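You operate a simulated robot arm through the tools that you are given. There is no shell and no other tool. Be economical: measure what you need, move in short steps, check, and stop when the job is done.

The job below is to be done with a simulated two-armed robot. You get a single attempt, and the scene is never put back.

TASK
Sort the button pots into the sorter's cells by size.
Fine: close the lid. Set down upright: what you pick out, button pot.

Only the result counts: the job must be done as asked and must still hold three seconds after the hand-in. Knocking over, shifting, dropping, spilling or breaking anything else fails it. Lids that push on must go on centred and level and be pressed home; caps that screw on are set level and turned clockwise until they are tight.

THE ROBOT
Two 7-joint arms with fingered hands on one trunk that stands fixed in place. Base frame: the origin is at the foot of the trunk, x ahead of it, y to its left, z up. Lengths are in m, angles in degrees, forces in N, time in s.
The left shoulder is at [0.103, 0.17, 1.135], the right one opposite. With the tool pointing down near the work surface each hand reaches from about 0.36 to 0.8 m from the base axis, measured 20 degrees to its own side. Payload 4 kg a hand.
Tool frame (each hand has its own): the origin (TCP) lies between the finger pads and is the grasp point; the fingertips stand 0.026 m ahead of it; z points along the fingers, y is the line along which they close. The gripper opens to 0.132 m. The gripper's body begins 0.073 m behind the TCP. The gripper is a hand of 4 fingers: y runs from the thumb to the fingers, the wrist lies at [0, 0, -0.224] in the tool frame.
Orientation is told as [roll, pitch, yaw] about the base's x, y, z axes, in that order, counted from this pose: with the fingers straight down and closing along the base's y, the tool's x points along the base's -x, its y along +y and its z along -z.

THE INTERFACE
- The arms move only by the tool step_arm. It takes "left_moves", "right_moves" or both (then of equal length, played together; a hand with none holds still); each is a list of rows, each a list of 6 numbers: the shift along the tool's x, y, z in units of 25 mm (1.0 is 25 mm), then the turn, a rotation vector about the tool's x, y, z in units of 8 degrees (1.0 is 8 degrees). In form: [[dx, dy, dz, rx, ry, rz], ...]. A call has 1 to 20 rows; each row shifts and turns the commanded pose from where the row before left it, along the tool's axes as they then stand. A call with a number of a shift or a turn outside -1 to 1 is refused whole. A row lasts 0.2 s, in which the tool goes at most 0.05 m and 8.6 degrees; a call with a longer step from one row to the next is refused whole. Where a pose cannot be reached the arm comes as near as it can. A force on the tool above 70 N (or 10 N above the force at the start of the call, whichever is more), or a blocked arm, ends the call early, and 0.2 s more pass. In this call time passes only in rows, and 0.2 s behind the last. It gives the time, the measured TCP pose, the force on the tool (base axes), the opening and the grip force at its end, in the units of the frame above (readings bear some noise), with the torque about the TCP (base axes, N m) and any sound that the robot's microphone picked up, and new pictures: "pictures" is both (left out), scene, wrist or none (wrist: the cameras of the hands that moved).
- Cameras (640 x 400 px; columns grow to the right, rows downward): "scene" is now at [0.1991, 0.0425, 1.3339]; the picture's right is [0.44, -0.90, 0.00], its down [-0.33, -0.16, -0.93] and it looks along [0.84, 0.41, -0.36] (base axes); focal length 313 px, centre (320, 200). "left" rides on the left gripper at [-0.073, 0.006, -0.094] in its tool frame; the picture's right is [-0.08, -1.00, 0.00], its down [0.79, -0.06, -0.62] and it looks along [0.61, -0.05, 0.79] (tool axes); focal length 230 px, centre (320, 200). "right" rides on the right gripper at [0.073, 0.006, -0.094] in its tool frame; the picture's right is [-0.08, 1.00, 0.00], its down [-0.78, -0.06, -0.62] and it looks along [-0.61, -0.05, 0.79] (tool axes); focal length 230 px, centre (320, 200). There is no depth. A picture from a camera that has moved, and an enlarged one, comes with that camera's place and axes in the base frame and with its lens.
- raise_lower(by): slides the trunk up (or, below 0, down) by that many m; the arms and the scene camera ride with it, the base frame stays. It gives what a move gives, with no picture.
- finger_targets(finger1, finger2, finger3, thumb_bend, hand): sets how far each is bent, from 0 (flat) to 100 (curled in); at 30 the hand is open as for a grip, at 70 the pads meet at the TCP. One left out holds its place. A second passes; each finger stops where it meets its share of the squeeze, and holds until it gets a number again. It is the only way to open and close the hand. It gives what a move gives, with no picture; readings hold the bend of each and the force on the fingers (four entries, about 0 where the hand has none), thumb and palm.
- head_to(pan, tilt): turns the head with the scene camera to pan (to the left, within 80 degrees either way) and tilt (down, from -29 to 69), counted from straight ahead of the robot. It gives what a move gives, and a new picture of the scene camera.
- close_up(camera, box): a new picture of the part [left, top, right, bottom] of that camera's present view, enlarged. The clock stands still meanwhile.
- sign_off(): hands the job in; it is judged then, once.

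Work in short steps. Places have to be worked out from the pictures, the camera data and where the tool is seen: move nearer, look again, correct. Check each grasp and each placing, and mend what went wrong. You have 120 turns and 200 pictures in all, those below and enlarged ones among them. Open the grippers and draw the arms clear of the work before you hand the job in, unless the task says otherwise; then end with one line.

The tools are called after "Call:" by a JSON object that holds its "name" and its "arguments". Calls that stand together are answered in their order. step_arm: Moves the arms, as the interface text tells. Its arguments: {"type":"object","properties":{"left_moves":{"type":"array","items":{"type":"array","items":{"type":"number"}}},"right_moves":{"type":"array","items":{"type":"array","items":{"type":"number"}}},"pictures":{"type":"string","enum":["both","scene","wrist","none"]}},"required":[]} The other tools are called the same way: raise_lower (by) slides the trunk up or down; finger_targets (finger1, finger2, finger3, thumb_bend, hand) moves the fingers one by one; head_to (pan, tilt) turns the head that bears the scene camera; close_up (camera, box) takes an enlarged picture of a part of a camera's view; sign_off () hands the job in.

At the start:

```text
t: 0.0
left_tcp_pos: [0.3493, 0.427, 1.1267]
left_orientation: [-2.7, 0.1, 1.0]
left_force: [1.1, -0.4, -1.3]
left_wrist_torque: [0.03, -0.01, 0.04]
left_opening: 0.132
left_finger_force: 0.0
left_shape: jaw
left_bend: [30.0, 30.0, 30.0, 30.0]
left_finger forces: [0.0, 0.1, 0.0, 0.0, 0.0, 0.0]
right_tcp_pos: [0.5304, -0.0189, 1.1428]
right_orientation: [0.0, 0.0, 0.0]
right_force: [-0.4, -1.1, 1.0]
right_wrist_torque: [0.06, -0.01, -0.02]
right_opening: 0.1318
right_finger_force: 0.1
right_shape: jaw
right_bend: [30.0, 30.0, 30.0, 30.0]
right_finger forces: [0.0, 0.0, 0.1, 0.0, 0.0, 0.1]
trunk travel left (down, up): [-0.15, 0.201]
head pan, tilt: [28.7, 44.0]
```

scene: 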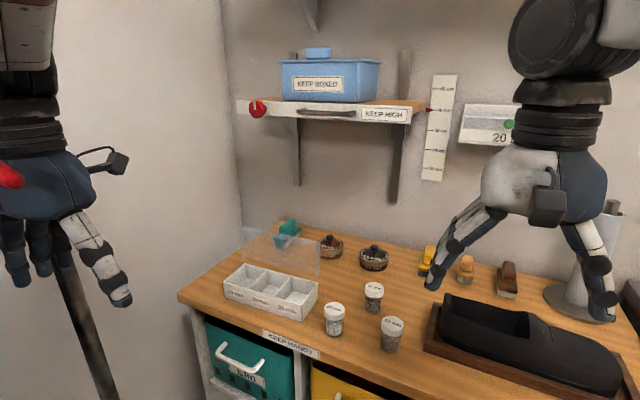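
right: 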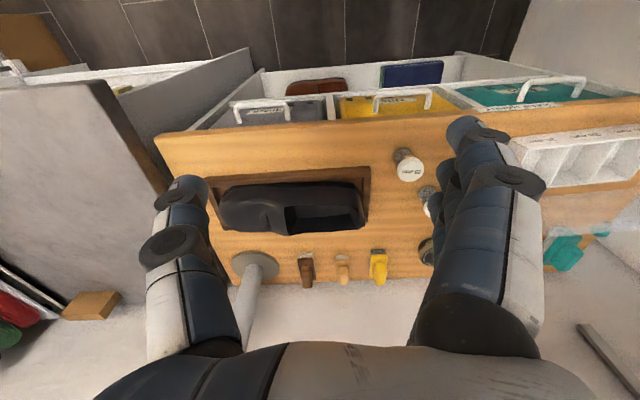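
left: 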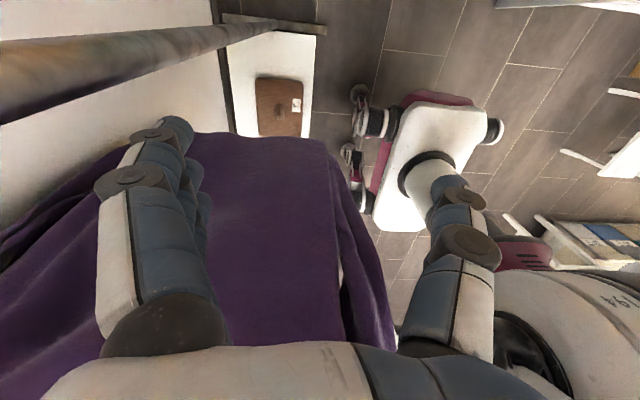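

The scene shows a three-cell sorter with its lid open and three small pots with labels. I'll enlarge both to read them.

Call:
{"name": "close_up", "arguments": {"camera": "scene", "box": [210, 220, 330, 330]}}

Call:
{"name": "close_up", "arguments": {"camera": "scene", "box": [310, 270, 420, 360]}}

```text
3.64 times, centred on (270, 275) of scene
camera zoom: at [0.1991, 0.0425, 1.3339], right [0.44, -0.9, 0.0], down [-0.33, -0.16, -0.93], along [0.84, 0.41, -0.36], focal length 1139 px, centre (502, -73)
```

zoom: 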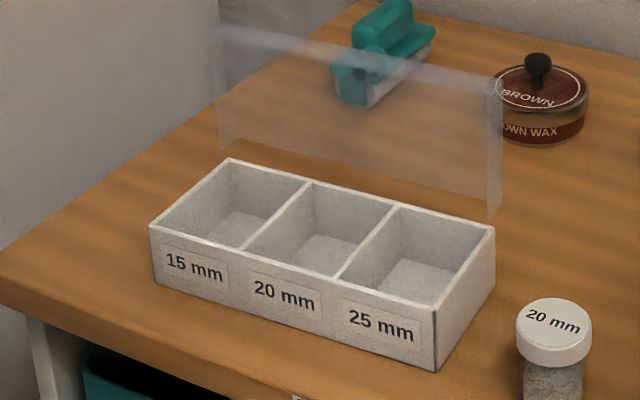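

```text
4.44 times, centred on (365, 315) of scene
camera zoom: at [0.1991, 0.0425, 1.3339], right [0.44, -0.9, 0.0], down [-0.33, -0.16, -0.93], along [0.84, 0.41, -0.36], focal length 1392 px, centre (120, -311)
```

zoom: 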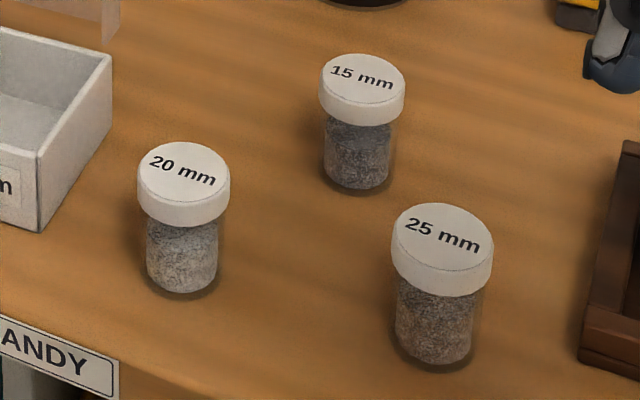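

The pots and cells carry matching labels (15, 20 and 25 mm). I estimate the table at z≈0.86, the 25 mm cap near [0.66, 0.12, 0.91], and the sorter over x 0.65–0.73, y 0.31–0.51. I'll clear the right arm to the right and bring the left hand in for a view.

Call:
{"name": "step_arm", "arguments": {"left_moves": [[-1, -0.5, 0, 0, 0, 0], [-1, -0.5, 0, 0, 0, 0], [-1, -0.5, 0, 0, 0, 0], [-1, -0.5, 0, 0, 0, 0], [-1, -0.5, 0, 0, 0, 0], [-1, -0.5, 0, 0, 0, 0], [-1, -0.5, 0, 0, 0, 0], [-1, -0.5, 0, 0, 0, 0]], "right_moves": [[0.5, -1, -0.25, 0, 0, 0], [0.5, -1, -0.25, 0, 0, 0], [0.5, -1, -0.25, 0, 0, 0], [0.5, -1, -0.25, 0, 0, 0], [0.5, -1, -0.25, 0, 0, 0], [0.5, -1, -0.25, 0, 0, 0], [0.5, -1, -0.25, 0, 0, 0], [0.5, -1, -0.25, 0, 0, 0]], "pictures": "both"}}

```text
t: 1.8
left_tcp_pos: [0.5508, 0.3306, 1.131]
left_orientation: [-2.6, 0.0, 1.1]
left_force: [0.0, 0.3, 0.8]
left_wrist_torque: [0.01, 0.06, -0.05]
left_opening: 0.132
left_finger_force: 0.1
left_shape: jaw
left_bend: [30.0, 30.0, 30.0, 30.0]
left_finger forces: [0.0, 0.0, 0.1, 0.1, 0.0, 0.0]
right_tcp_pos: [0.431, -0.2204, 1.1917]
right_orientation: [-0.1, 0.0, 0.0]
right_force: [-0.5, 0.1, 0.5]
right_wrist_torque: [0.0, 0.01, -0.02]
right_opening: 0.132
right_finger_force: 0.1
right_shape: jaw
right_bend: [30.0, 30.0, 30.0, 30.0]
right_finger forces: [0.0, 0.0, 0.0, 0.0, 0.1, 0.0]
trunk travel left (down, up): [-0.15, 0.201]
head pan, tilt: [28.7, 44.0]
camera scene: at [0.1878, 0.0405, 1.2993], right [0.48, -0.88, 0.0], down [-0.61, -0.33, -0.72], along [0.63, 0.35, -0.69], focal length 313 px, centre (320, 200)
camera right: at [0.3574, -0.2139, 1.2856], right [0.08, 1.0, 0.0], down [0.78, -0.06, 0.62], along [0.62, -0.05, -0.79], focal length 230 px, centre (320, 200)
camera left: at [0.623, 0.3425, 1.2234], right [0.1, -0.99, 0.05], down [-0.78, -0.05, 0.62], along [-0.61, -0.09, -0.78], focal length 230 px, centre (320, 200)
```

scene: 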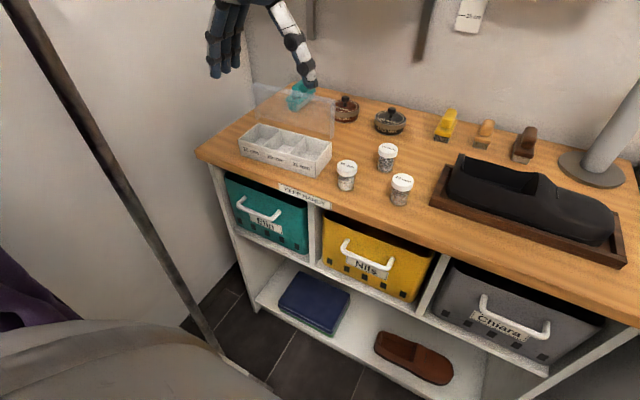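
right: 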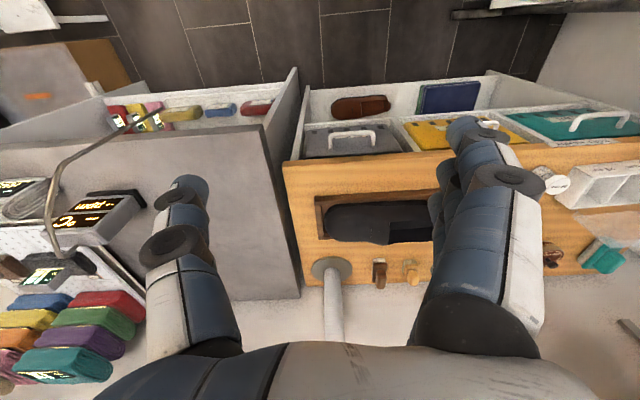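
left: 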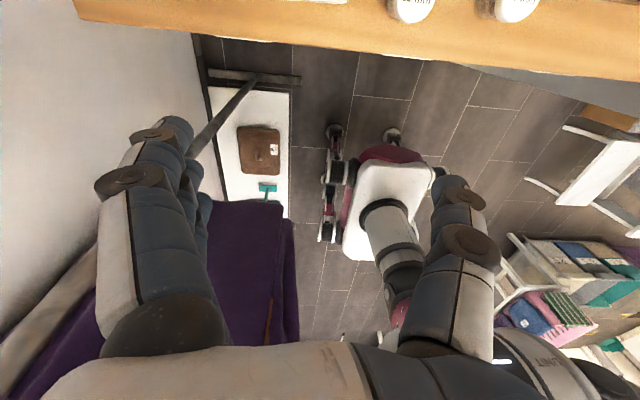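

The scene camera now has a settled steep view. I'll take enlargements of the sorter and pots to measure from.

Call:
{"name": "close_up", "arguments": {"camera": "scene", "box": [230, 80, 350, 190]}}

Call:
{"name": "close_up", "arguments": {"camera": "scene", "box": [325, 135, 425, 215]}}

Call:
{"name": "close_up", "arguments": {"camera": "right", "box": [540, 150, 640, 280]}}

```text
3.64 times, centred on (290, 135) of scene
camera zoom: at [0.1878, 0.0405, 1.2993], right [0.48, -0.88, 0.0], down [-0.61, -0.33, -0.72], along [0.63, 0.35, -0.69], focal length 1139 px, centre (429, 436)
```

zoom: 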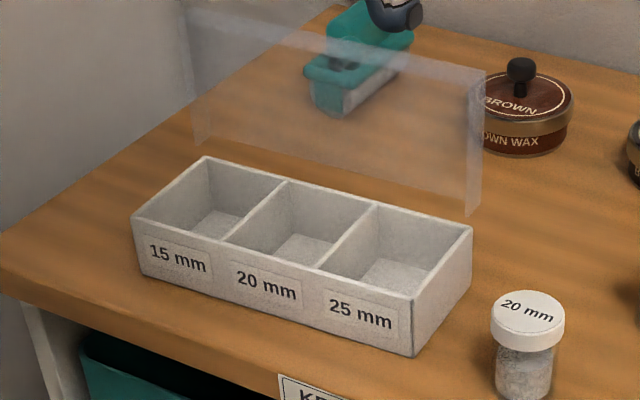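

```text
5.00 times, centred on (375, 175) of scene
camera zoom: at [0.1878, 0.0405, 1.2993], right [0.48, -0.88, 0.0], down [-0.61, -0.33, -0.72], along [0.63, 0.35, -0.69], focal length 1566 px, centre (45, 325)
```

zoom: 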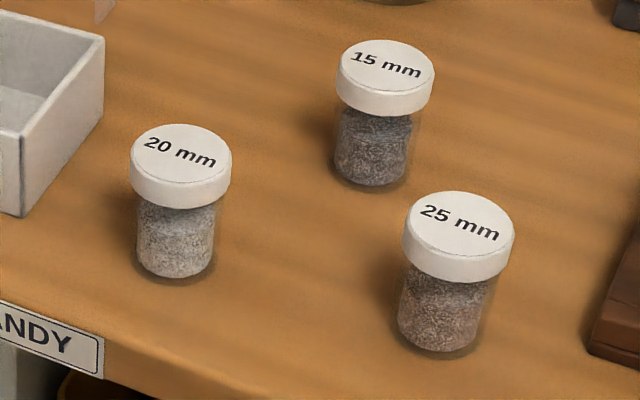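

```text
3.08 times, centred on (590, 215) of right
camera zoom: at [0.3574, -0.2139, 1.2856], right [0.08, 1.0, 0.0], down [0.78, -0.06, 0.62], along [0.62, -0.05, -0.79], focal length 708 px, centre (-511, 154)
```

zoom: 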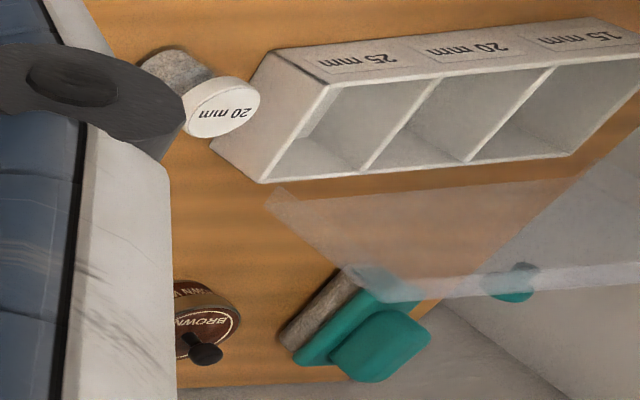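

Triangulation gives table z≈0.862, cap tops ≈0.914, cap diameter ≈0.041, and pots at 15:(0.746,0.180), 20:(0.644,0.229), 25:(0.660,0.120). The box rim is at 0.904, the cell centres are about 15:(0.673,0.462), 20:(0.676,0.398), 25:(0.679,0.333), and the lid stands behind at x≈0.73–0.75. I'll tilt the left hand 20° so its camera clears the lid, and half-close the fingers.

Call:
{"name": "step_arm", "arguments": {"left_moves": [[0, 0, 0, -0.11, -0.83, 0], [0, 0, 0, -0.11, -0.83, 0], [0, 0, 0, -0.11, -0.84, 0]], "pictures": "none"}}

Call:
{"name": "finger_targets", "arguments": {"hand": "left", "finger1": 46, "finger2": 46, "finger3": 46, "thumb_bend": 46}}

```text
t: 2.6
left_tcp_pos: [0.5496, 0.3411, 1.1273]
left_orientation: [-4.3, -20.4, 4.2]
left_force: [0.0, 0.8, -0.3]
left_wrist_torque: [-0.03, -0.02, 0.0]
left_opening: 0.1321
left_finger_force: 0.2
left_shape: jaw
left_bend: [30.0, 30.0, 30.0, 30.0]
left_finger forces: [0.0, 0.0, 0.1, 0.0, 0.0, 0.0]
right_tcp_pos: [0.4317, -0.2182, 1.1911]
right_orientation: [-0.1, 0.0, 0.0]
right_force: [0.4, -0.4, 0.4]
right_wrist_torque: [-0.04, 0.03, 0.01]
right_opening: 0.132
right_finger_force: 0.1
right_shape: jaw
right_bend: [30.0, 30.0, 30.0, 30.0]
right_finger forces: [0.1, 0.1, 0.1, 0.1, 0.0, 0.1]
trunk travel left (down, up): [-0.15, 0.201]
head pan, tilt: [28.7, 44.0]
```

```text
t: 3.6
left_tcp_pos: [0.5487, 0.3423, 1.1248]
left_orientation: [-3.8, -19.7, 4.2]
left_force: [0.2, -0.5, 0.3]
left_wrist_torque: [-0.01, 0.0, 0.0]
left_opening: 0.0849
left_finger_force: 0.0
left_shape: fingers
left_bend: [46.0, 46.0, 46.0, 46.0]
left_finger forces: [0.0, 0.1, 0.0, 0.0, 0.0, 0.1]
right_tcp_pos: [0.4318, -0.2189, 1.1918]
right_orientation: [0.0, 0.0, 0.0]
right_force: [-0.1, 0.4, 0.2]
right_wrist_torque: [-0.01, 0.01, 0.03]
right_opening: 0.1319
right_finger_force: 0.1
right_shape: jaw
right_bend: [30.0, 30.0, 30.0, 30.0]
right_finger forces: [0.0, 0.0, 0.0, 0.0, 0.0, 0.1]
trunk travel left (down, up): [-0.15, 0.201]
head pan, tilt: [28.7, 44.0]
```

Bends of 46 give an 85 mm opening. Next I'll hover above the 15 mm pot, about 0.1 m over its cap.

Call:
{"name": "step_arm", "arguments": {"left_moves": [[-0.76, -0.81, 0.78, 0, 0, 0], [-0.76, -0.81, 0.78, 0, 0, 0], [-0.76, -0.81, 0.78, 0, 0, 0], [-0.76, -0.81, 0.78, 0, 0, 0], [-0.76, -0.81, 0.78, 0, 0, 0], [-0.76, -0.81, 0.78, 0, 0, 0], [-0.76, -0.81, 0.78, 0, 0, 0], [-0.76, -0.81, 0.78, 0, 0, 0]], "pictures": "both"}}

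```text
t: 5.4
left_tcp_pos: [0.7549, 0.1773, 1.0397]
left_orientation: [-0.3, -20.0, 1.9]
left_force: [-0.3, -0.1, -0.4]
left_wrist_torque: [0.02, 0.04, 0.0]
left_opening: 0.0849
left_finger_force: 0.0
left_shape: fingers
left_bend: [46.0, 46.0, 46.0, 46.0]
left_finger forces: [0.1, 0.1, 0.0, 0.1, 0.0, 0.0]
right_tcp_pos: [0.4321, -0.2193, 1.1898]
right_orientation: [0.0, 0.1, 0.1]
right_force: [0.5, 0.0, -0.1]
right_wrist_torque: [0.01, 0.01, -0.03]
right_opening: 0.132
right_finger_force: 0.0
right_shape: jaw
right_bend: [30.0, 30.0, 30.0, 30.0]
right_finger forces: [0.1, 0.0, 0.0, 0.0, 0.1, 0.0]
trunk travel left (down, up): [-0.15, 0.201]
head pan, tilt: [28.7, 44.0]
camera scene: at [0.1886, 0.041, 1.2987], right [0.48, -0.88, 0.0], down [-0.61, -0.33, -0.72], along [0.63, 0.35, -0.69], focal length 313 px, centre (320, 200)
camera left: at [0.7902, 0.1862, 1.1499], right [0.1, -0.99, 0.03], down [-0.95, -0.09, 0.31], along [-0.31, -0.06, -0.95], focal length 230 px, centre (320, 200)
```

scene: 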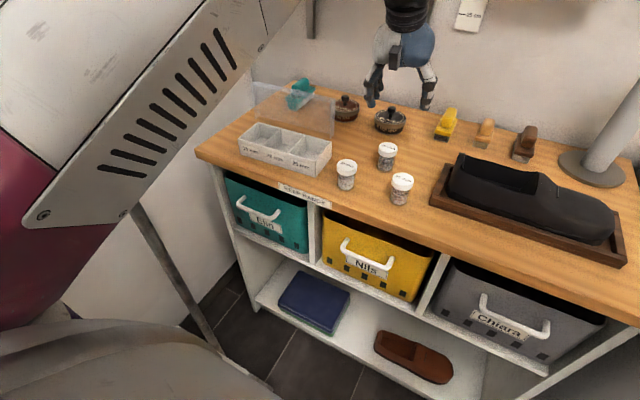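
left: 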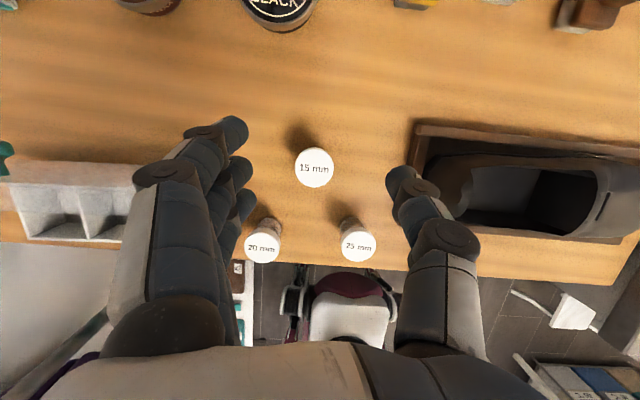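

The wrist camera puts the 15 mm cap at (0.7485, 0.181), which matches. I'll centre on it and come straight down most of the way.

Call:
{"name": "step_arm", "arguments": {"left_moves": [[0.297, 0.13, -0.108, 0, 0, 0], [0.2775, 0, 0.7625, 0, 0, 0], [0.2775, 0, 0.7625, 0, 0, 0], [0.2775, 0, 0.7625, 0, 0, 0], [0.2775, 0, 0.7625, 0, 0, 0]], "pictures": "both"}}

Call:
{"name": "close_up", "arguments": {"camera": "scene", "box": [335, 70, 455, 190]}}

```text
t: 6.6
left_tcp_pos: [0.7461, 0.1764, 0.9562]
left_orientation: [-0.1, -19.8, 1.5]
left_force: [0.9, 0.1, 0.4]
left_wrist_torque: [-0.01, 0.02, 0.03]
left_opening: 0.0847
left_finger_force: 0.0
left_shape: fingers
left_bend: [46.0, 46.0, 46.0, 46.0]
left_finger forces: [0.1, 0.0, 0.1, 0.0, 0.0, 0.0]
right_tcp_pos: [0.4311, -0.2194, 1.1902]
right_orientation: [0.0, 0.0, 0.0]
right_force: [0.4, -0.3, 0.3]
right_wrist_torque: [0.05, -0.02, 0.0]
right_opening: 0.1318
right_finger_force: 0.0
right_shape: jaw
right_bend: [30.0, 30.0, 30.0, 30.0]
right_finger forces: [0.0, 0.0, 0.0, 0.0, 0.0, 0.0]
trunk travel left (down, up): [-0.15, 0.201]
head pan, tilt: [28.7, 44.0]
camera scene: at [0.1881, 0.0412, 1.2989], right [0.48, -0.88, 0.0], down [-0.61, -0.33, -0.72], along [0.63, 0.35, -0.69], focal length 313 px, centre (320, 200)
camera left: at [0.7812, 0.184, 1.0669], right [0.1, -0.99, 0.03], down [-0.95, -0.08, 0.31], along [-0.31, -0.06, -0.95], focal length 230 px, centre (320, 200)
```

scene: 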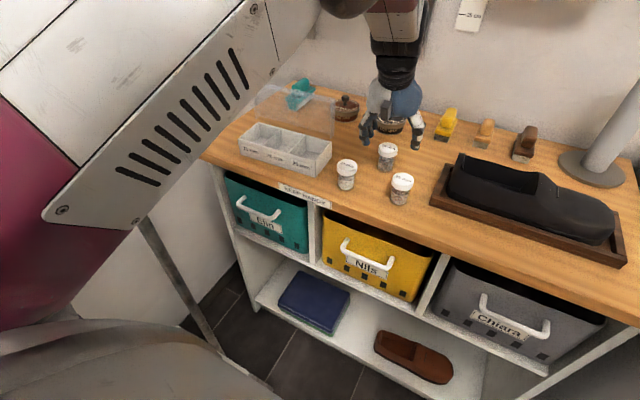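
left: 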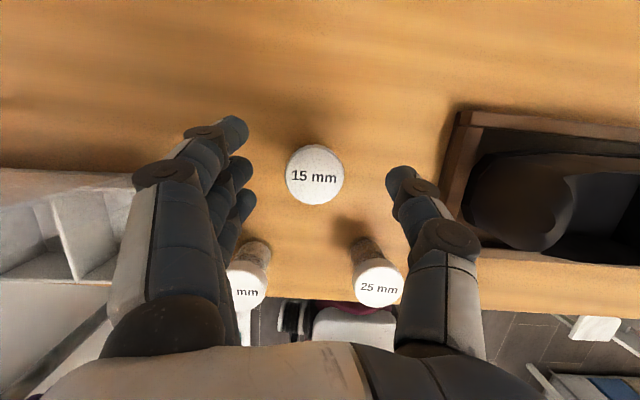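

```text
3.33 times, centred on (395, 130) of scene
camera zoom: at [0.1881, 0.0412, 1.2989], right [0.48, -0.88, 0.0], down [-0.61, -0.33, -0.72], along [0.63, 0.35, -0.69], focal length 1044 px, centre (70, 433)
```

zoom: 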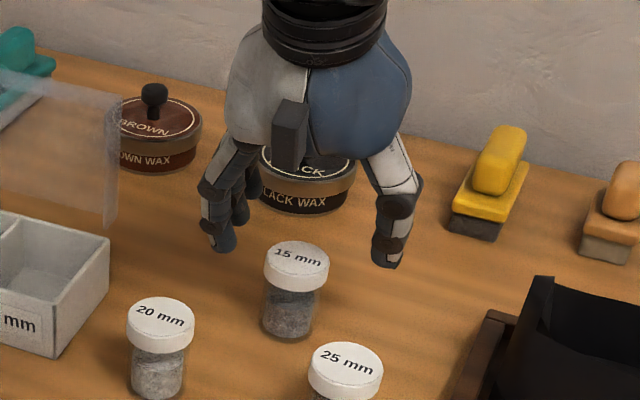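

The cap is centred to within 3 mm. I'll descend the last 38 mm and close.

Call:
{"name": "step_arm", "arguments": {"left_moves": [[0.215, 0.12, 0.735, 0, 0, 0], [0.215, 0, 0.735, 0, 0, 0]], "pictures": "wrist"}}

Call:
{"name": "close_up", "arguments": {"camera": "scene", "box": [355, 110, 435, 190]}}

```text
t: 7.2
left_tcp_pos: [0.7477, 0.1792, 0.9185]
left_orientation: [-0.1, -19.9, 1.6]
left_force: [0.1, 0.5, -0.2]
left_wrist_torque: [-0.01, 0.0, 0.05]
left_opening: 0.0845
left_finger_force: 0.1
left_shape: fingers
left_bend: [46.0, 46.0, 46.0, 46.0]
left_finger forces: [0.1, 0.1, 0.0, 0.0, 0.0, 0.1]
right_tcp_pos: [0.4318, -0.2184, 1.1909]
right_orientation: [0.1, 0.1, 0.0]
right_force: [0.7, -0.3, -0.3]
right_wrist_torque: [-0.03, 0.0, -0.03]
right_opening: 0.132
right_finger_force: 0.0
right_shape: jaw
right_bend: [30.0, 30.0, 30.0, 30.0]
right_finger forces: [0.0, 0.0, 0.0, 0.0, 0.1, 0.0]
trunk travel left (down, up): [-0.15, 0.201]
head pan, tilt: [28.7, 44.0]
camera left: at [0.7833, 0.1874, 1.0286], right [0.1, -0.99, 0.03], down [-0.95, -0.09, 0.31], along [-0.31, -0.06, -0.95], focal length 230 px, centre (320, 200)
```

left: 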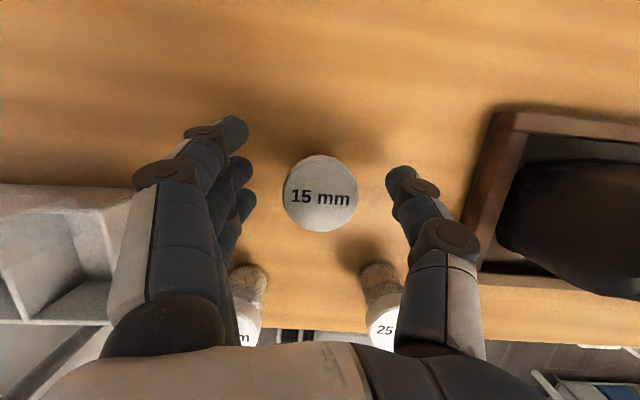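

```text
5.00 times, centred on (395, 150) of scene
camera zoom: at [0.1879, 0.0412, 1.2989], right [0.48, -0.88, 0.0], down [-0.61, -0.33, -0.72], along [0.63, 0.35, -0.69], focal length 1566 px, centre (-55, 450)
```

zoom: 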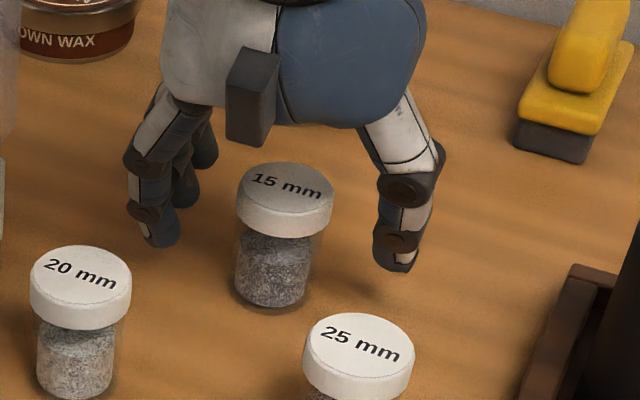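

The pot sits centred between the fingers and thumb, so I'll close.

Call:
{"name": "finger_targets", "arguments": {"hand": "left", "finger1": 64, "finger2": 64, "finger3": 64, "thumb_bend": 64}}

Call:
{"name": "close_up", "arguments": {"camera": "left", "box": [160, 80, 480, 280]}}

Call:
{"name": "close_up", "arguments": {"camera": "scene", "box": [355, 110, 435, 190]}}

```text
t: 8.2
left_tcp_pos: [0.7479, 0.1803, 0.9173]
left_orientation: [-0.1, -19.9, 1.4]
left_force: [0.1, 0.5, 0.3]
left_wrist_torque: [0.0, -0.03, -0.02]
left_opening: 0.0333
left_finger_force: 5.1
left_shape: fingers
left_bend: [64.0, 60.0, 62.0, 62.0]
left_finger forces: [0.1, 3.3, 1.6, 0.0, 5.0, 0.0]
right_tcp_pos: [0.4318, -0.2189, 1.1925]
right_orientation: [0.0, 0.0, 0.0]
right_force: [-0.1, -0.4, -0.2]
right_wrist_torque: [0.0, 0.04, 0.0]
right_opening: 0.1316
right_finger_force: 0.1
right_shape: jaw
right_bend: [30.0, 30.0, 30.0, 30.0]
right_finger forces: [0.1, 0.1, 0.0, 0.0, 0.0, 0.1]
trunk travel left (down, up): [-0.15, 0.201]
head pan, tilt: [28.7, 44.0]
```

```text
2.00 times, centred on (320, 180) of left
camera zoom: at [0.7831, 0.1874, 1.029], right [0.1, -0.99, 0.03], down [-0.95, -0.09, 0.31], along [-0.31, -0.06, -0.95], focal length 460 px, centre (320, 240)
```

zoom: 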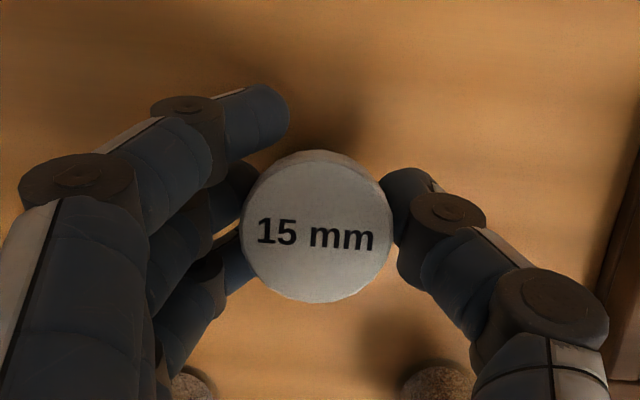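

```text
5.00 times, centred on (395, 150) of scene
camera zoom: at [0.1877, 0.0411, 1.299], right [0.48, -0.88, 0.0], down [-0.61, -0.33, -0.72], along [0.63, 0.35, -0.69], focal length 1566 px, centre (-55, 450)
```

zoom: 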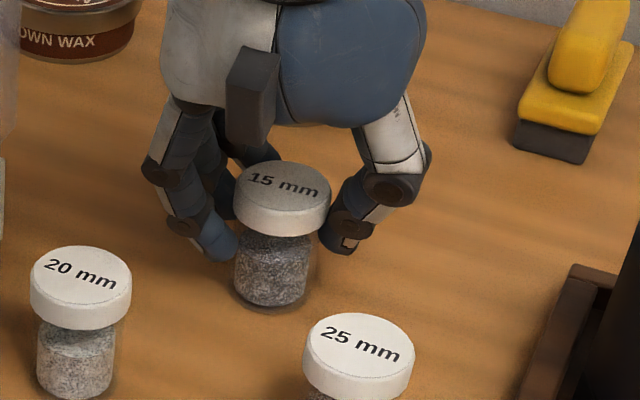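

Finger 2, finger 3 and the thumb hold the cap with 5 N. I'll lift straight up 0.1 m and check.

Call:
{"name": "step_arm", "arguments": {"left_moves": [[-0.137, 0, -0.376, 0, 0, 0], [-0.274, 0, -0.752, 0, 0, 0], [-0.274, 0, -0.752, 0, 0, 0], [-0.274, 0, -0.752, 0, 0, 0], [-0.274, 0, -0.752, 0, 0, 0], [-0.137, 0, -0.376, 0, 0, 0]], "pictures": "both"}}

Call:
{"name": "close_up", "arguments": {"camera": "scene", "box": [355, 80, 435, 160]}}

```text
t: 9.6
left_tcp_pos: [0.7468, 0.1804, 1.0183]
left_orientation: [-0.2, -20.0, 1.5]
left_force: [0.7, 0.4, -0.4]
left_wrist_torque: [0.02, 0.0, -0.02]
left_opening: 0.0337
left_finger_force: 5.0
left_shape: fingers
left_bend: [64.0, 60.0, 62.0, 62.0]
left_finger forces: [0.0, 3.3, 1.5, 0.0, 4.9, 0.1]
right_tcp_pos: [0.4312, -0.2182, 1.1927]
right_orientation: [0.0, 0.0, 0.0]
right_force: [-0.1, -0.4, -0.7]
right_wrist_torque: [-0.03, 0.06, -0.02]
right_opening: 0.132
right_finger_force: 0.0
right_shape: jaw
right_bend: [30.0, 30.0, 30.0, 30.0]
right_finger forces: [0.0, 0.0, 0.0, 0.1, 0.1, 0.1]
trunk travel left (down, up): [-0.15, 0.201]
head pan, tilt: [28.7, 44.0]
camera scene: at [0.1877, 0.0411, 1.2989], right [0.48, -0.88, 0.0], down [-0.61, -0.33, -0.72], along [0.63, 0.35, -0.69], focal length 313 px, centre (320, 200)
camera left: at [0.7826, 0.1881, 1.1301], right [0.1, -0.99, 0.03], down [-0.95, -0.09, 0.31], along [-0.31, -0.06, -0.95], focal length 230 px, centre (320, 200)
```

scene: 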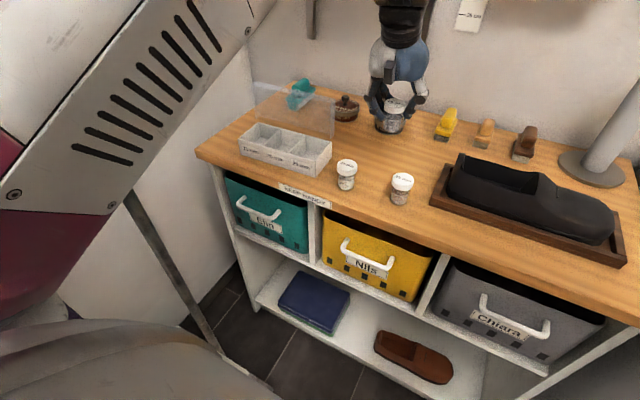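
left: 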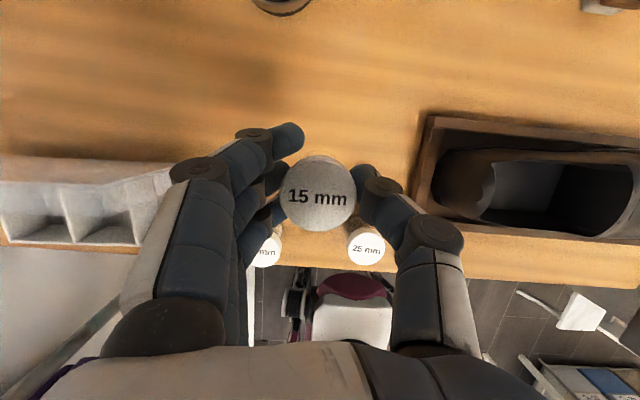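

```text
5.00 times, centred on (395, 120) of scene
camera zoom: at [0.1877, 0.0411, 1.2989], right [0.48, -0.88, 0.0], down [-0.61, -0.33, -0.72], along [0.63, 0.35, -0.69], focal length 1566 px, centre (-55, 600)
```

zoom: 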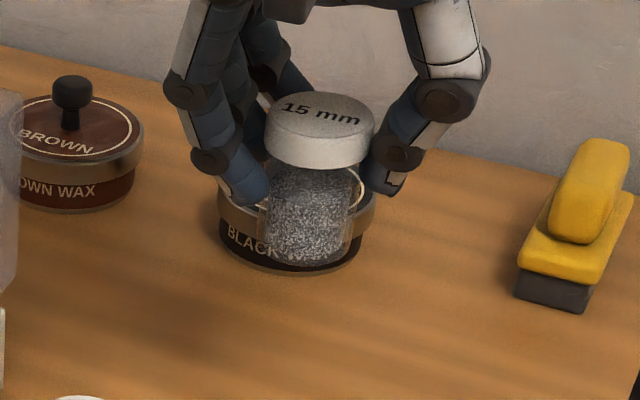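

The pot hangs upright in the grip. I'll go back and up to clear the lid, then slide left over the 15 mm cell.

Call:
{"name": "step_arm", "arguments": {"left_moves": [[0.715, 0, -0.58, 0, 0, 0], [0.715, 0, -0.58, 0, 0, 0], [0.715, 0, -0.58, 0, 0, 0], [0.715, 0, -0.58, 0, 0, 0], [-0.0575, 0.933, 0.021, 0, 0, 0], [-0.0575, 0.933, 0.021, 0, 0, 0], [-0.0575, 0.933, 0.021, 0, 0, 0], [-0.0575, 0.933, 0.021, 0, 0, 0], [-0.0575, 0.933, 0.021, 0, 0, 0], [-0.0575, 0.933, 0.021, 0, 0, 0], [-0.0575, 0.933, 0.021, 0, 0, 0], [-0.0575, 0.933, 0.021, 0, 0, 0], [-0.0575, 0.933, 0.021, 0, 0, 0], [-0.0575, 0.933, 0.021, 0, 0, 0], [-0.0575, 0.933, 0.021, 0, 0, 0], [-0.0575, 0.933, 0.021, 0, 0, 0]], "pictures": "both"}}

Call:
{"name": "close_up", "arguments": {"camera": "scene", "box": [220, 60, 360, 190]}}

```text
t: 13.0
left_tcp_pos: [0.6709, 0.458, 1.048]
left_orientation: [-0.1, -19.9, 1.5]
left_force: [-0.3, -0.9, 0.0]
left_wrist_torque: [0.0, 0.0, 0.0]
left_opening: 0.0336
left_finger_force: 5.1
left_shape: fingers
left_bend: [64.0, 60.0, 62.0, 62.0]
left_finger forces: [0.0, 3.3, 1.5, 0.0, 4.8, 0.1]
right_tcp_pos: [0.4302, -0.2177, 1.1916]
right_orientation: [0.0, 0.0, 0.0]
right_force: [0.7, 0.2, 0.0]
right_wrist_torque: [-0.05, 0.04, 0.02]
right_opening: 0.1318
right_finger_force: 0.0
right_shape: jaw
right_bend: [30.0, 30.0, 30.0, 30.0]
right_finger forces: [0.0, 0.0, 0.1, 0.0, 0.0, 0.0]
trunk travel left (down, up): [-0.15, 0.201]
head pan, tilt: [28.7, 44.0]
camera scene: at [0.1877, 0.0416, 1.2989], right [0.48, -0.88, 0.0], down [-0.61, -0.33, -0.72], along [0.63, 0.34, -0.69], focal length 313 px, centre (320, 200)
camera left: at [0.7061, 0.4653, 1.1588], right [0.1, -0.99, 0.03], down [-0.95, -0.08, 0.31], along [-0.31, -0.06, -0.95], focal length 230 px, centre (320, 200)
```

scene: 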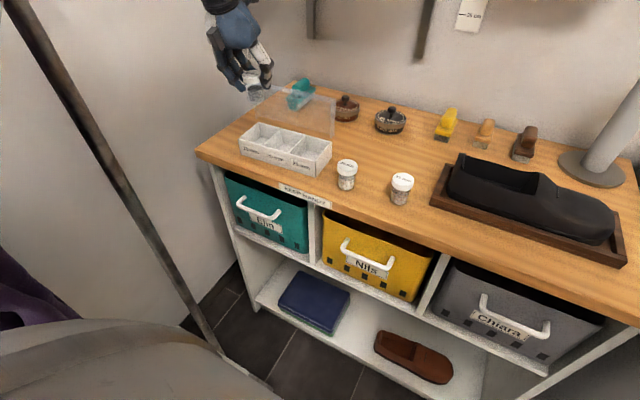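
left: 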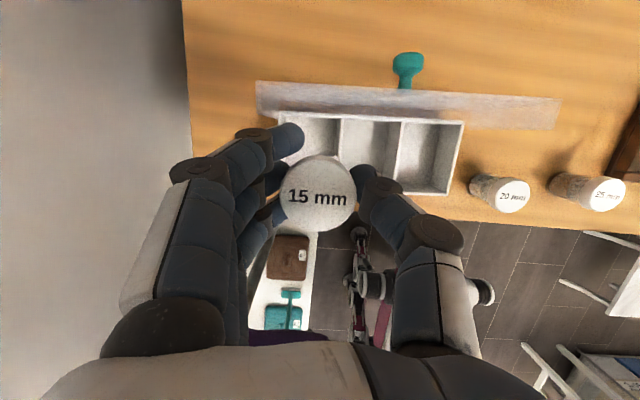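

```text
3.08 times, centred on (290, 125) of scene
camera zoom: at [0.1877, 0.0416, 1.2989], right [0.48, -0.88, 0.0], down [-0.61, -0.33, -0.72], along [0.63, 0.34, -0.69], focal length 963 px, centre (412, 431)
```

zoom: 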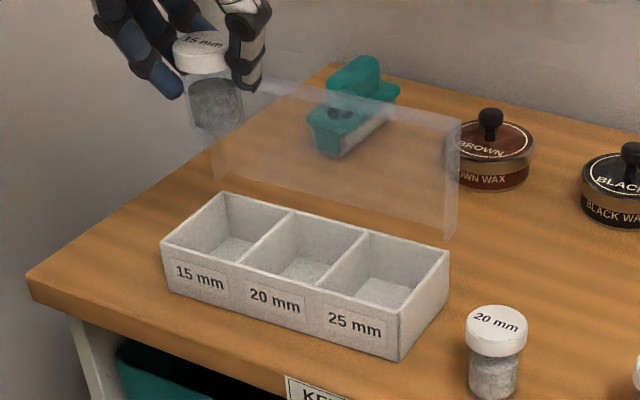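

The wrist view refines the 15 mm cell centre to about (0.676, 0.465). I'll aim slightly frontward at x≈0.669 so the free finger stays off the lid, and descend to just above the rim.

Call:
{"name": "step_arm", "arguments": {"left_moves": [[0.295, 0.07, 0.723, 0, 0, 0], [0.295, 0.07, 0.723, 0, 0, 0], [0.295, 0.07, 0.723, 0, 0, 0], [0.295, 0.07, 0.723, 0, 0, 0]], "pictures": "wrist"}}

Call:
{"name": "close_up", "arguments": {"camera": "scene", "box": [220, 70, 340, 190]}}

```text
t: 14.0
left_tcp_pos: [0.6667, 0.4645, 0.9683]
left_orientation: [-0.1, -20.1, 1.5]
left_force: [-0.6, 0.1, -0.7]
left_wrist_torque: [0.0, -0.02, -0.02]
left_opening: 0.0331
left_finger_force: 5.2
left_shape: fingers
left_bend: [64.0, 60.0, 62.0, 62.0]
left_finger forces: [0.1, 3.5, 1.5, 0.1, 4.9, 0.1]
right_tcp_pos: [0.432, -0.2183, 1.1905]
right_orientation: [0.0, 0.0, -0.1]
right_force: [-0.4, 0.2, -0.6]
right_wrist_torque: [-0.02, -0.03, 0.01]
right_opening: 0.1318
right_finger_force: 0.2
right_shape: jaw
right_bend: [30.0, 30.0, 30.0, 30.0]
right_finger forces: [0.1, 0.0, 0.0, 0.1, 0.1, 0.0]
trunk travel left (down, up): [-0.15, 0.201]
head pan, tilt: [28.7, 44.0]
camera left: at [0.7016, 0.4722, 1.0798], right [0.1, -0.99, 0.03], down [-0.95, -0.08, 0.31], along [-0.31, -0.06, -0.95], focal length 230 px, centre (320, 200)
```

left: 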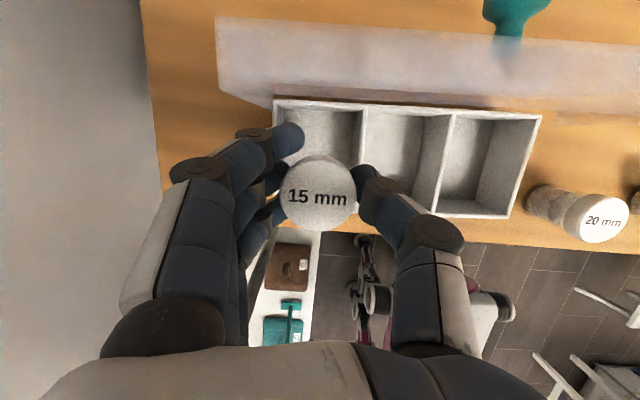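

```text
3.33 times, centred on (280, 130) of scene
camera zoom: at [0.188, 0.0412, 1.2989], right [0.48, -0.88, 0.0], down [-0.61, -0.33, -0.72], along [0.63, 0.35, -0.69], focal length 1044 px, centre (453, 433)
```

zoom: 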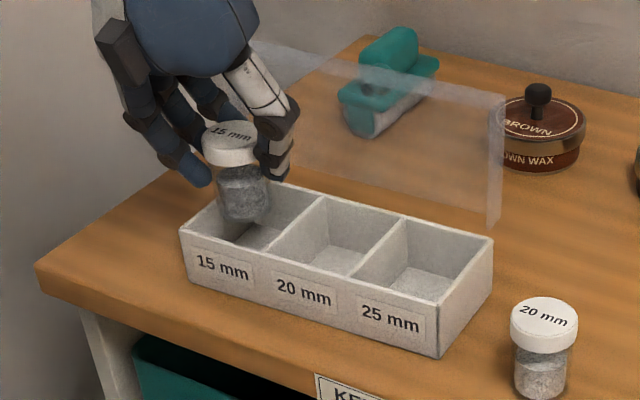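

The pot is centred over the 15 mm cell. I'll lower it into the cell, slowly near the floor.

Call:
{"name": "step_arm", "arguments": {"left_moves": [[0.2, 0.04, 0.735, 0, 0, 0], [0.2, 0, 0.735, 0, 0, 0], [0.055, 0, 0.15, 0, 0, 0], [0.04, 0, 0.11, 0, 0, 0]], "pictures": "wrist"}}

Call:
{"name": "close_up", "arguments": {"camera": "scene", "box": [220, 90, 320, 190]}}

```text
t: 15.0
left_tcp_pos: [0.6701, 0.4639, 0.931]
left_orientation: [0.1, -20.7, 1.5]
left_force: [-1.5, 0.7, 34.9]
left_wrist_torque: [0.2, 0.17, 0.14]
left_opening: 0.032
left_finger_force: 35.1
left_shape: fingers
left_bend: [64.0, 60.0, 64.0, 64.0]
left_finger forces: [0.0, 13.4, 23.7, 0.0, 33.6, 0.1]
right_tcp_pos: [0.4277, -0.2209, 1.194]
right_orientation: [0.1, -0.3, 0.1]
right_force: [-0.8, -0.3, -0.1]
right_wrist_torque: [0.01, 0.02, 0.0]
right_opening: 0.1315
right_finger_force: 0.1
right_shape: jaw
right_bend: [30.0, 30.0, 30.0, 30.0]
right_finger forces: [0.0, 0.0, 0.0, 0.0, 0.0, 0.0]
trunk travel left (down, up): [-0.15, 0.201]
head pan, tilt: [28.7, 44.0]
camera left: at [0.7044, 0.4715, 1.0434], right [0.1, -0.99, 0.03], down [-0.95, -0.09, 0.3], along [-0.3, -0.05, -0.95], focal length 230 px, centre (320, 200)
```

left: 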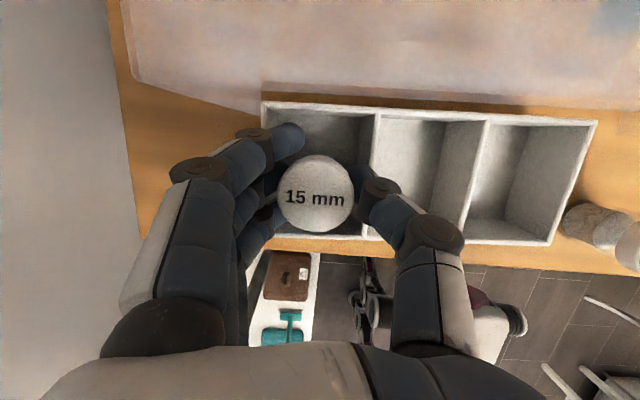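

```text
4.00 times, centred on (270, 140) of scene
camera zoom: at [0.1836, 0.0389, 1.3005], right [0.48, -0.88, 0.0], down [-0.61, -0.33, -0.72], along [0.63, 0.35, -0.69], focal length 1252 px, centre (520, 440)
```

zoom: 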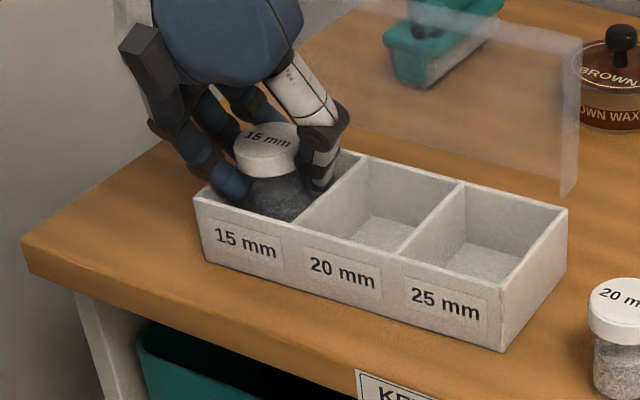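

At z 0.931 I read 35 N. The finger knuckles are resting on the divider and side wall before the pot reaches the floor, so the grasp is about 10 mm too low. I'll lift out, return the pot to the table and regrip higher on the cap.

Call:
{"name": "step_arm", "arguments": {"left_moves": [[-0.137, 0, -0.376, 0, 0, 0], [-0.274, 0, -0.752, 0, 0, 0], [-0.274, 0, -0.752, 0, 0, 0], [-0.274, 0, -0.752, 0, 0, 0], [-0.274, 0, -0.752, 0, 0, 0], [-0.137, 0, -0.376, 0, 0, 0]], "pictures": "wrist"}}

Call:
{"name": "close_up", "arguments": {"camera": "scene", "box": [200, 60, 320, 180]}}

```text
t: 16.4
left_tcp_pos: [0.6699, 0.4666, 1.0265]
left_orientation: [-0.1, -19.9, 1.5]
left_force: [0.0, -0.3, -1.1]
left_wrist_torque: [0.03, 0.02, -0.02]
left_opening: 0.0334
left_finger_force: 6.0
left_shape: fingers
left_bend: [64.0, 60.0, 62.0, 62.0]
left_finger forces: [0.1, 3.4, 2.4, 0.0, 5.3, 0.0]
right_tcp_pos: [0.4314, -0.2195, 1.1917]
right_orientation: [0.0, -0.1, -0.1]
right_force: [0.0, -0.6, 0.1]
right_wrist_torque: [0.01, 0.0, -0.03]
right_opening: 0.1321
right_finger_force: 0.1
right_shape: jaw
right_bend: [30.0, 30.0, 30.0, 30.0]
right_finger forces: [0.0, 0.0, 0.0, 0.0, 0.0, 0.0]
trunk travel left (down, up): [-0.15, 0.201]
head pan, tilt: [28.7, 44.0]
camera left: at [0.7054, 0.474, 1.1373], right [0.1, -0.99, 0.03], down [-0.95, -0.08, 0.31], along [-0.31, -0.06, -0.95], focal length 230 px, centre (320, 200)
```

left: 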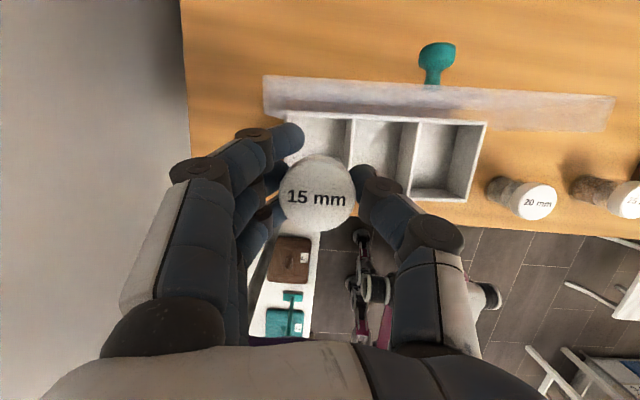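

```text
3.33 times, centred on (260, 120) of scene
camera zoom: at [0.1877, 0.041, 1.2989], right [0.48, -0.88, 0.0], down [-0.61, -0.33, -0.72], along [0.63, 0.35, -0.69], focal length 1044 px, centre (520, 467)
```

zoom: 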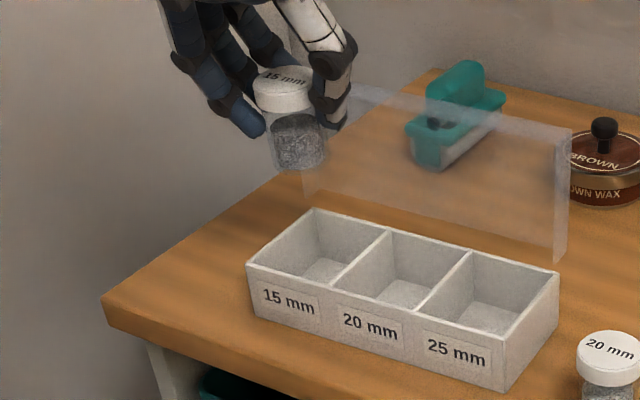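

The pot is still upright and the sorter hasn't moved. I'm carrying it back above its original spot.

Call:
{"name": "step_arm", "arguments": {"left_moves": [[-0.0225, -0.955, -0.0625, 0, 0, 0], [-0.0225, -0.955, -0.0625, 0, 0, 0], [-0.0225, -0.955, -0.0625, 0, 0, 0], [-0.0225, -0.955, -0.0625, 0, 0, 0], [-0.0225, -0.955, -0.0625, 0, 0, 0], [-0.0225, -0.955, -0.0625, 0, 0, 0], [-0.0225, -0.955, -0.0625, 0, 0, 0], [-0.0225, -0.955, -0.0625, 0, 0, 0], [-0.0225, -0.955, -0.0625, 0, 0, 0], [-0.0225, -0.955, -0.0625, 0, 0, 0], [-0.0225, -0.955, -0.0625, 0, 0, 0], [-0.0225, -0.955, -0.0625, 0, 0, 0], [-0.775, 0, 0.637, 0, 0, 0], [-0.775, 0, 0.637, 0, 0, 0], [-0.775, 0, 0.637, 0, 0, 0]], "pictures": "none"}}

Call:
{"name": "close_up", "arguments": {"camera": "scene", "box": [355, 80, 435, 160]}}

```text
t: 19.6
left_tcp_pos: [0.7486, 0.1811, 1.022]
left_orientation: [-0.1, -19.7, 1.6]
left_force: [0.5, 0.3, -0.4]
left_wrist_torque: [0.0, 0.01, 0.01]
left_opening: 0.0332
left_finger_force: 5.3
left_shape: fingers
left_bend: [64.0, 60.0, 62.0, 62.0]
left_finger forces: [0.1, 3.6, 2.0, 0.0, 5.2, 0.0]
right_tcp_pos: [0.4324, -0.2198, 1.1911]
right_orientation: [0.0, 0.1, -0.1]
right_force: [0.6, 0.5, 0.6]
right_wrist_torque: [0.02, 0.05, 0.01]
right_opening: 0.1317
right_finger_force: 0.1
right_shape: jaw
right_bend: [30.0, 30.0, 30.0, 30.0]
right_finger forces: [0.1, 0.0, 0.0, 0.1, 0.0, 0.1]
trunk travel left (down, up): [-0.15, 0.201]
head pan, tilt: [28.7, 44.0]
```

```text
5.00 times, centred on (395, 120) of scene
camera zoom: at [0.1887, 0.0414, 1.2986], right [0.48, -0.88, 0.0], down [-0.61, -0.33, -0.72], along [0.63, 0.34, -0.69], focal length 1566 px, centre (-55, 600)
```

zoom: 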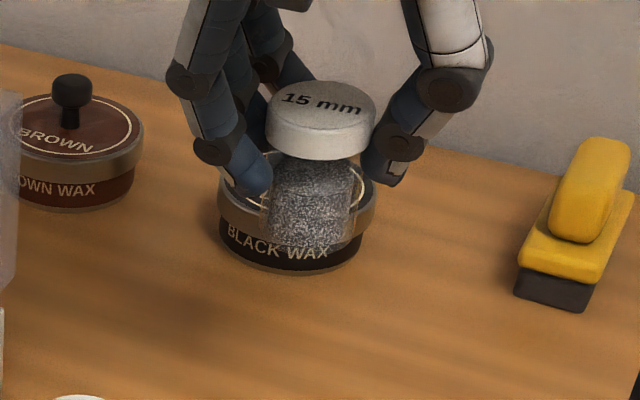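

The pot slid about 2–3 mm up in the grip. I'll set it down gently at its original spot and regrasp.

Call:
{"name": "step_arm", "arguments": {"left_moves": [[0.284, 0, 0.782, 0, 0, 0], [0.284, 0, 0.782, 0, 0, 0], [0.284, 0, 0.782, 0, 0, 0], [0.284, 0, 0.782, 0, 0, 0], [0.14, 0, 0.39, 0, 0, 0], [0.1, 0, 0.27, 0, 0, 0], [0.028, 0, 0.075, 0, 0, 0]], "pictures": "none"}}

Call:
{"name": "close_up", "arguments": {"camera": "scene", "box": [355, 110, 435, 190]}}

```text
t: 21.2
left_tcp_pos: [0.7484, 0.1812, 0.9179]
left_orientation: [-0.1, -19.9, 1.5]
left_force: [0.1, 1.0, 0.0]
left_wrist_torque: [-0.04, 0.02, -0.01]
left_opening: 0.0333
left_finger_force: 5.4
left_shape: fingers
left_bend: [64.0, 60.0, 62.0, 62.0]
left_finger forces: [0.0, 3.6, 2.0, 0.0, 5.2, 0.0]
right_tcp_pos: [0.4313, -0.2187, 1.1906]
right_orientation: [0.0, 0.0, 0.0]
right_force: [0.1, 0.2, 0.2]
right_wrist_torque: [-0.01, -0.03, 0.02]
right_opening: 0.1317
right_finger_force: 0.0
right_shape: jaw
right_bend: [30.0, 30.0, 30.0, 30.0]
right_finger forces: [0.0, 0.0, 0.0, 0.0, 0.1, 0.0]
trunk travel left (down, up): [-0.15, 0.201]
head pan, tilt: [28.7, 44.0]
```

```text
5.00 times, centred on (395, 150) of scene
camera zoom: at [0.1876, 0.0411, 1.299], right [0.48, -0.88, 0.0], down [-0.61, -0.33, -0.72], along [0.63, 0.35, -0.69], focal length 1566 px, centre (-55, 450)
```

zoom: 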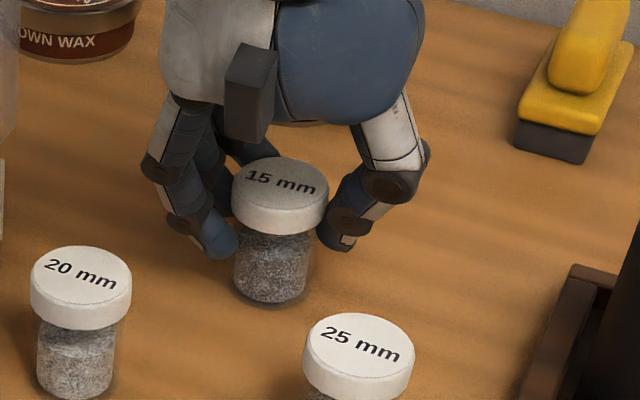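

Still about 2–3 mm above the table. I'll nudge down in 1 mm steps until contact.

Call:
{"name": "step_arm", "arguments": {"left_moves": [[0.014, 0, 0.038, 0, 0, 0], [0.014, 0, 0.038, 0, 0, 0], [0.007, 0, 0.019, 0, 0, 0]], "pictures": "none"}}

```text
t: 22.0
left_tcp_pos: [0.748, 0.1809, 0.9161]
left_orientation: [-0.1, -20.0, 1.6]
left_force: [1.2, -0.6, 4.3]
left_wrist_torque: [0.04, -0.02, -0.04]
left_opening: 0.0335
left_finger_force: 6.1
left_shape: fingers
left_bend: [64.0, 60.0, 62.0, 62.0]
left_finger forces: [0.0, 3.8, 2.0, 0.1, 6.0, 0.0]
right_tcp_pos: [0.4318, -0.2194, 1.1926]
right_orientation: [0.0, 0.0, 0.0]
right_force: [0.2, 0.5, 0.6]
right_wrist_torque: [0.01, 0.01, -0.01]
right_opening: 0.1316
right_finger_force: 0.0
right_shape: jaw
right_bend: [30.0, 30.0, 30.0, 30.0]
right_finger forces: [0.0, 0.0, 0.0, 0.0, 0.0, 0.0]
trunk travel left (down, up): [-0.15, 0.201]
head pan, tilt: [28.7, 44.0]
```

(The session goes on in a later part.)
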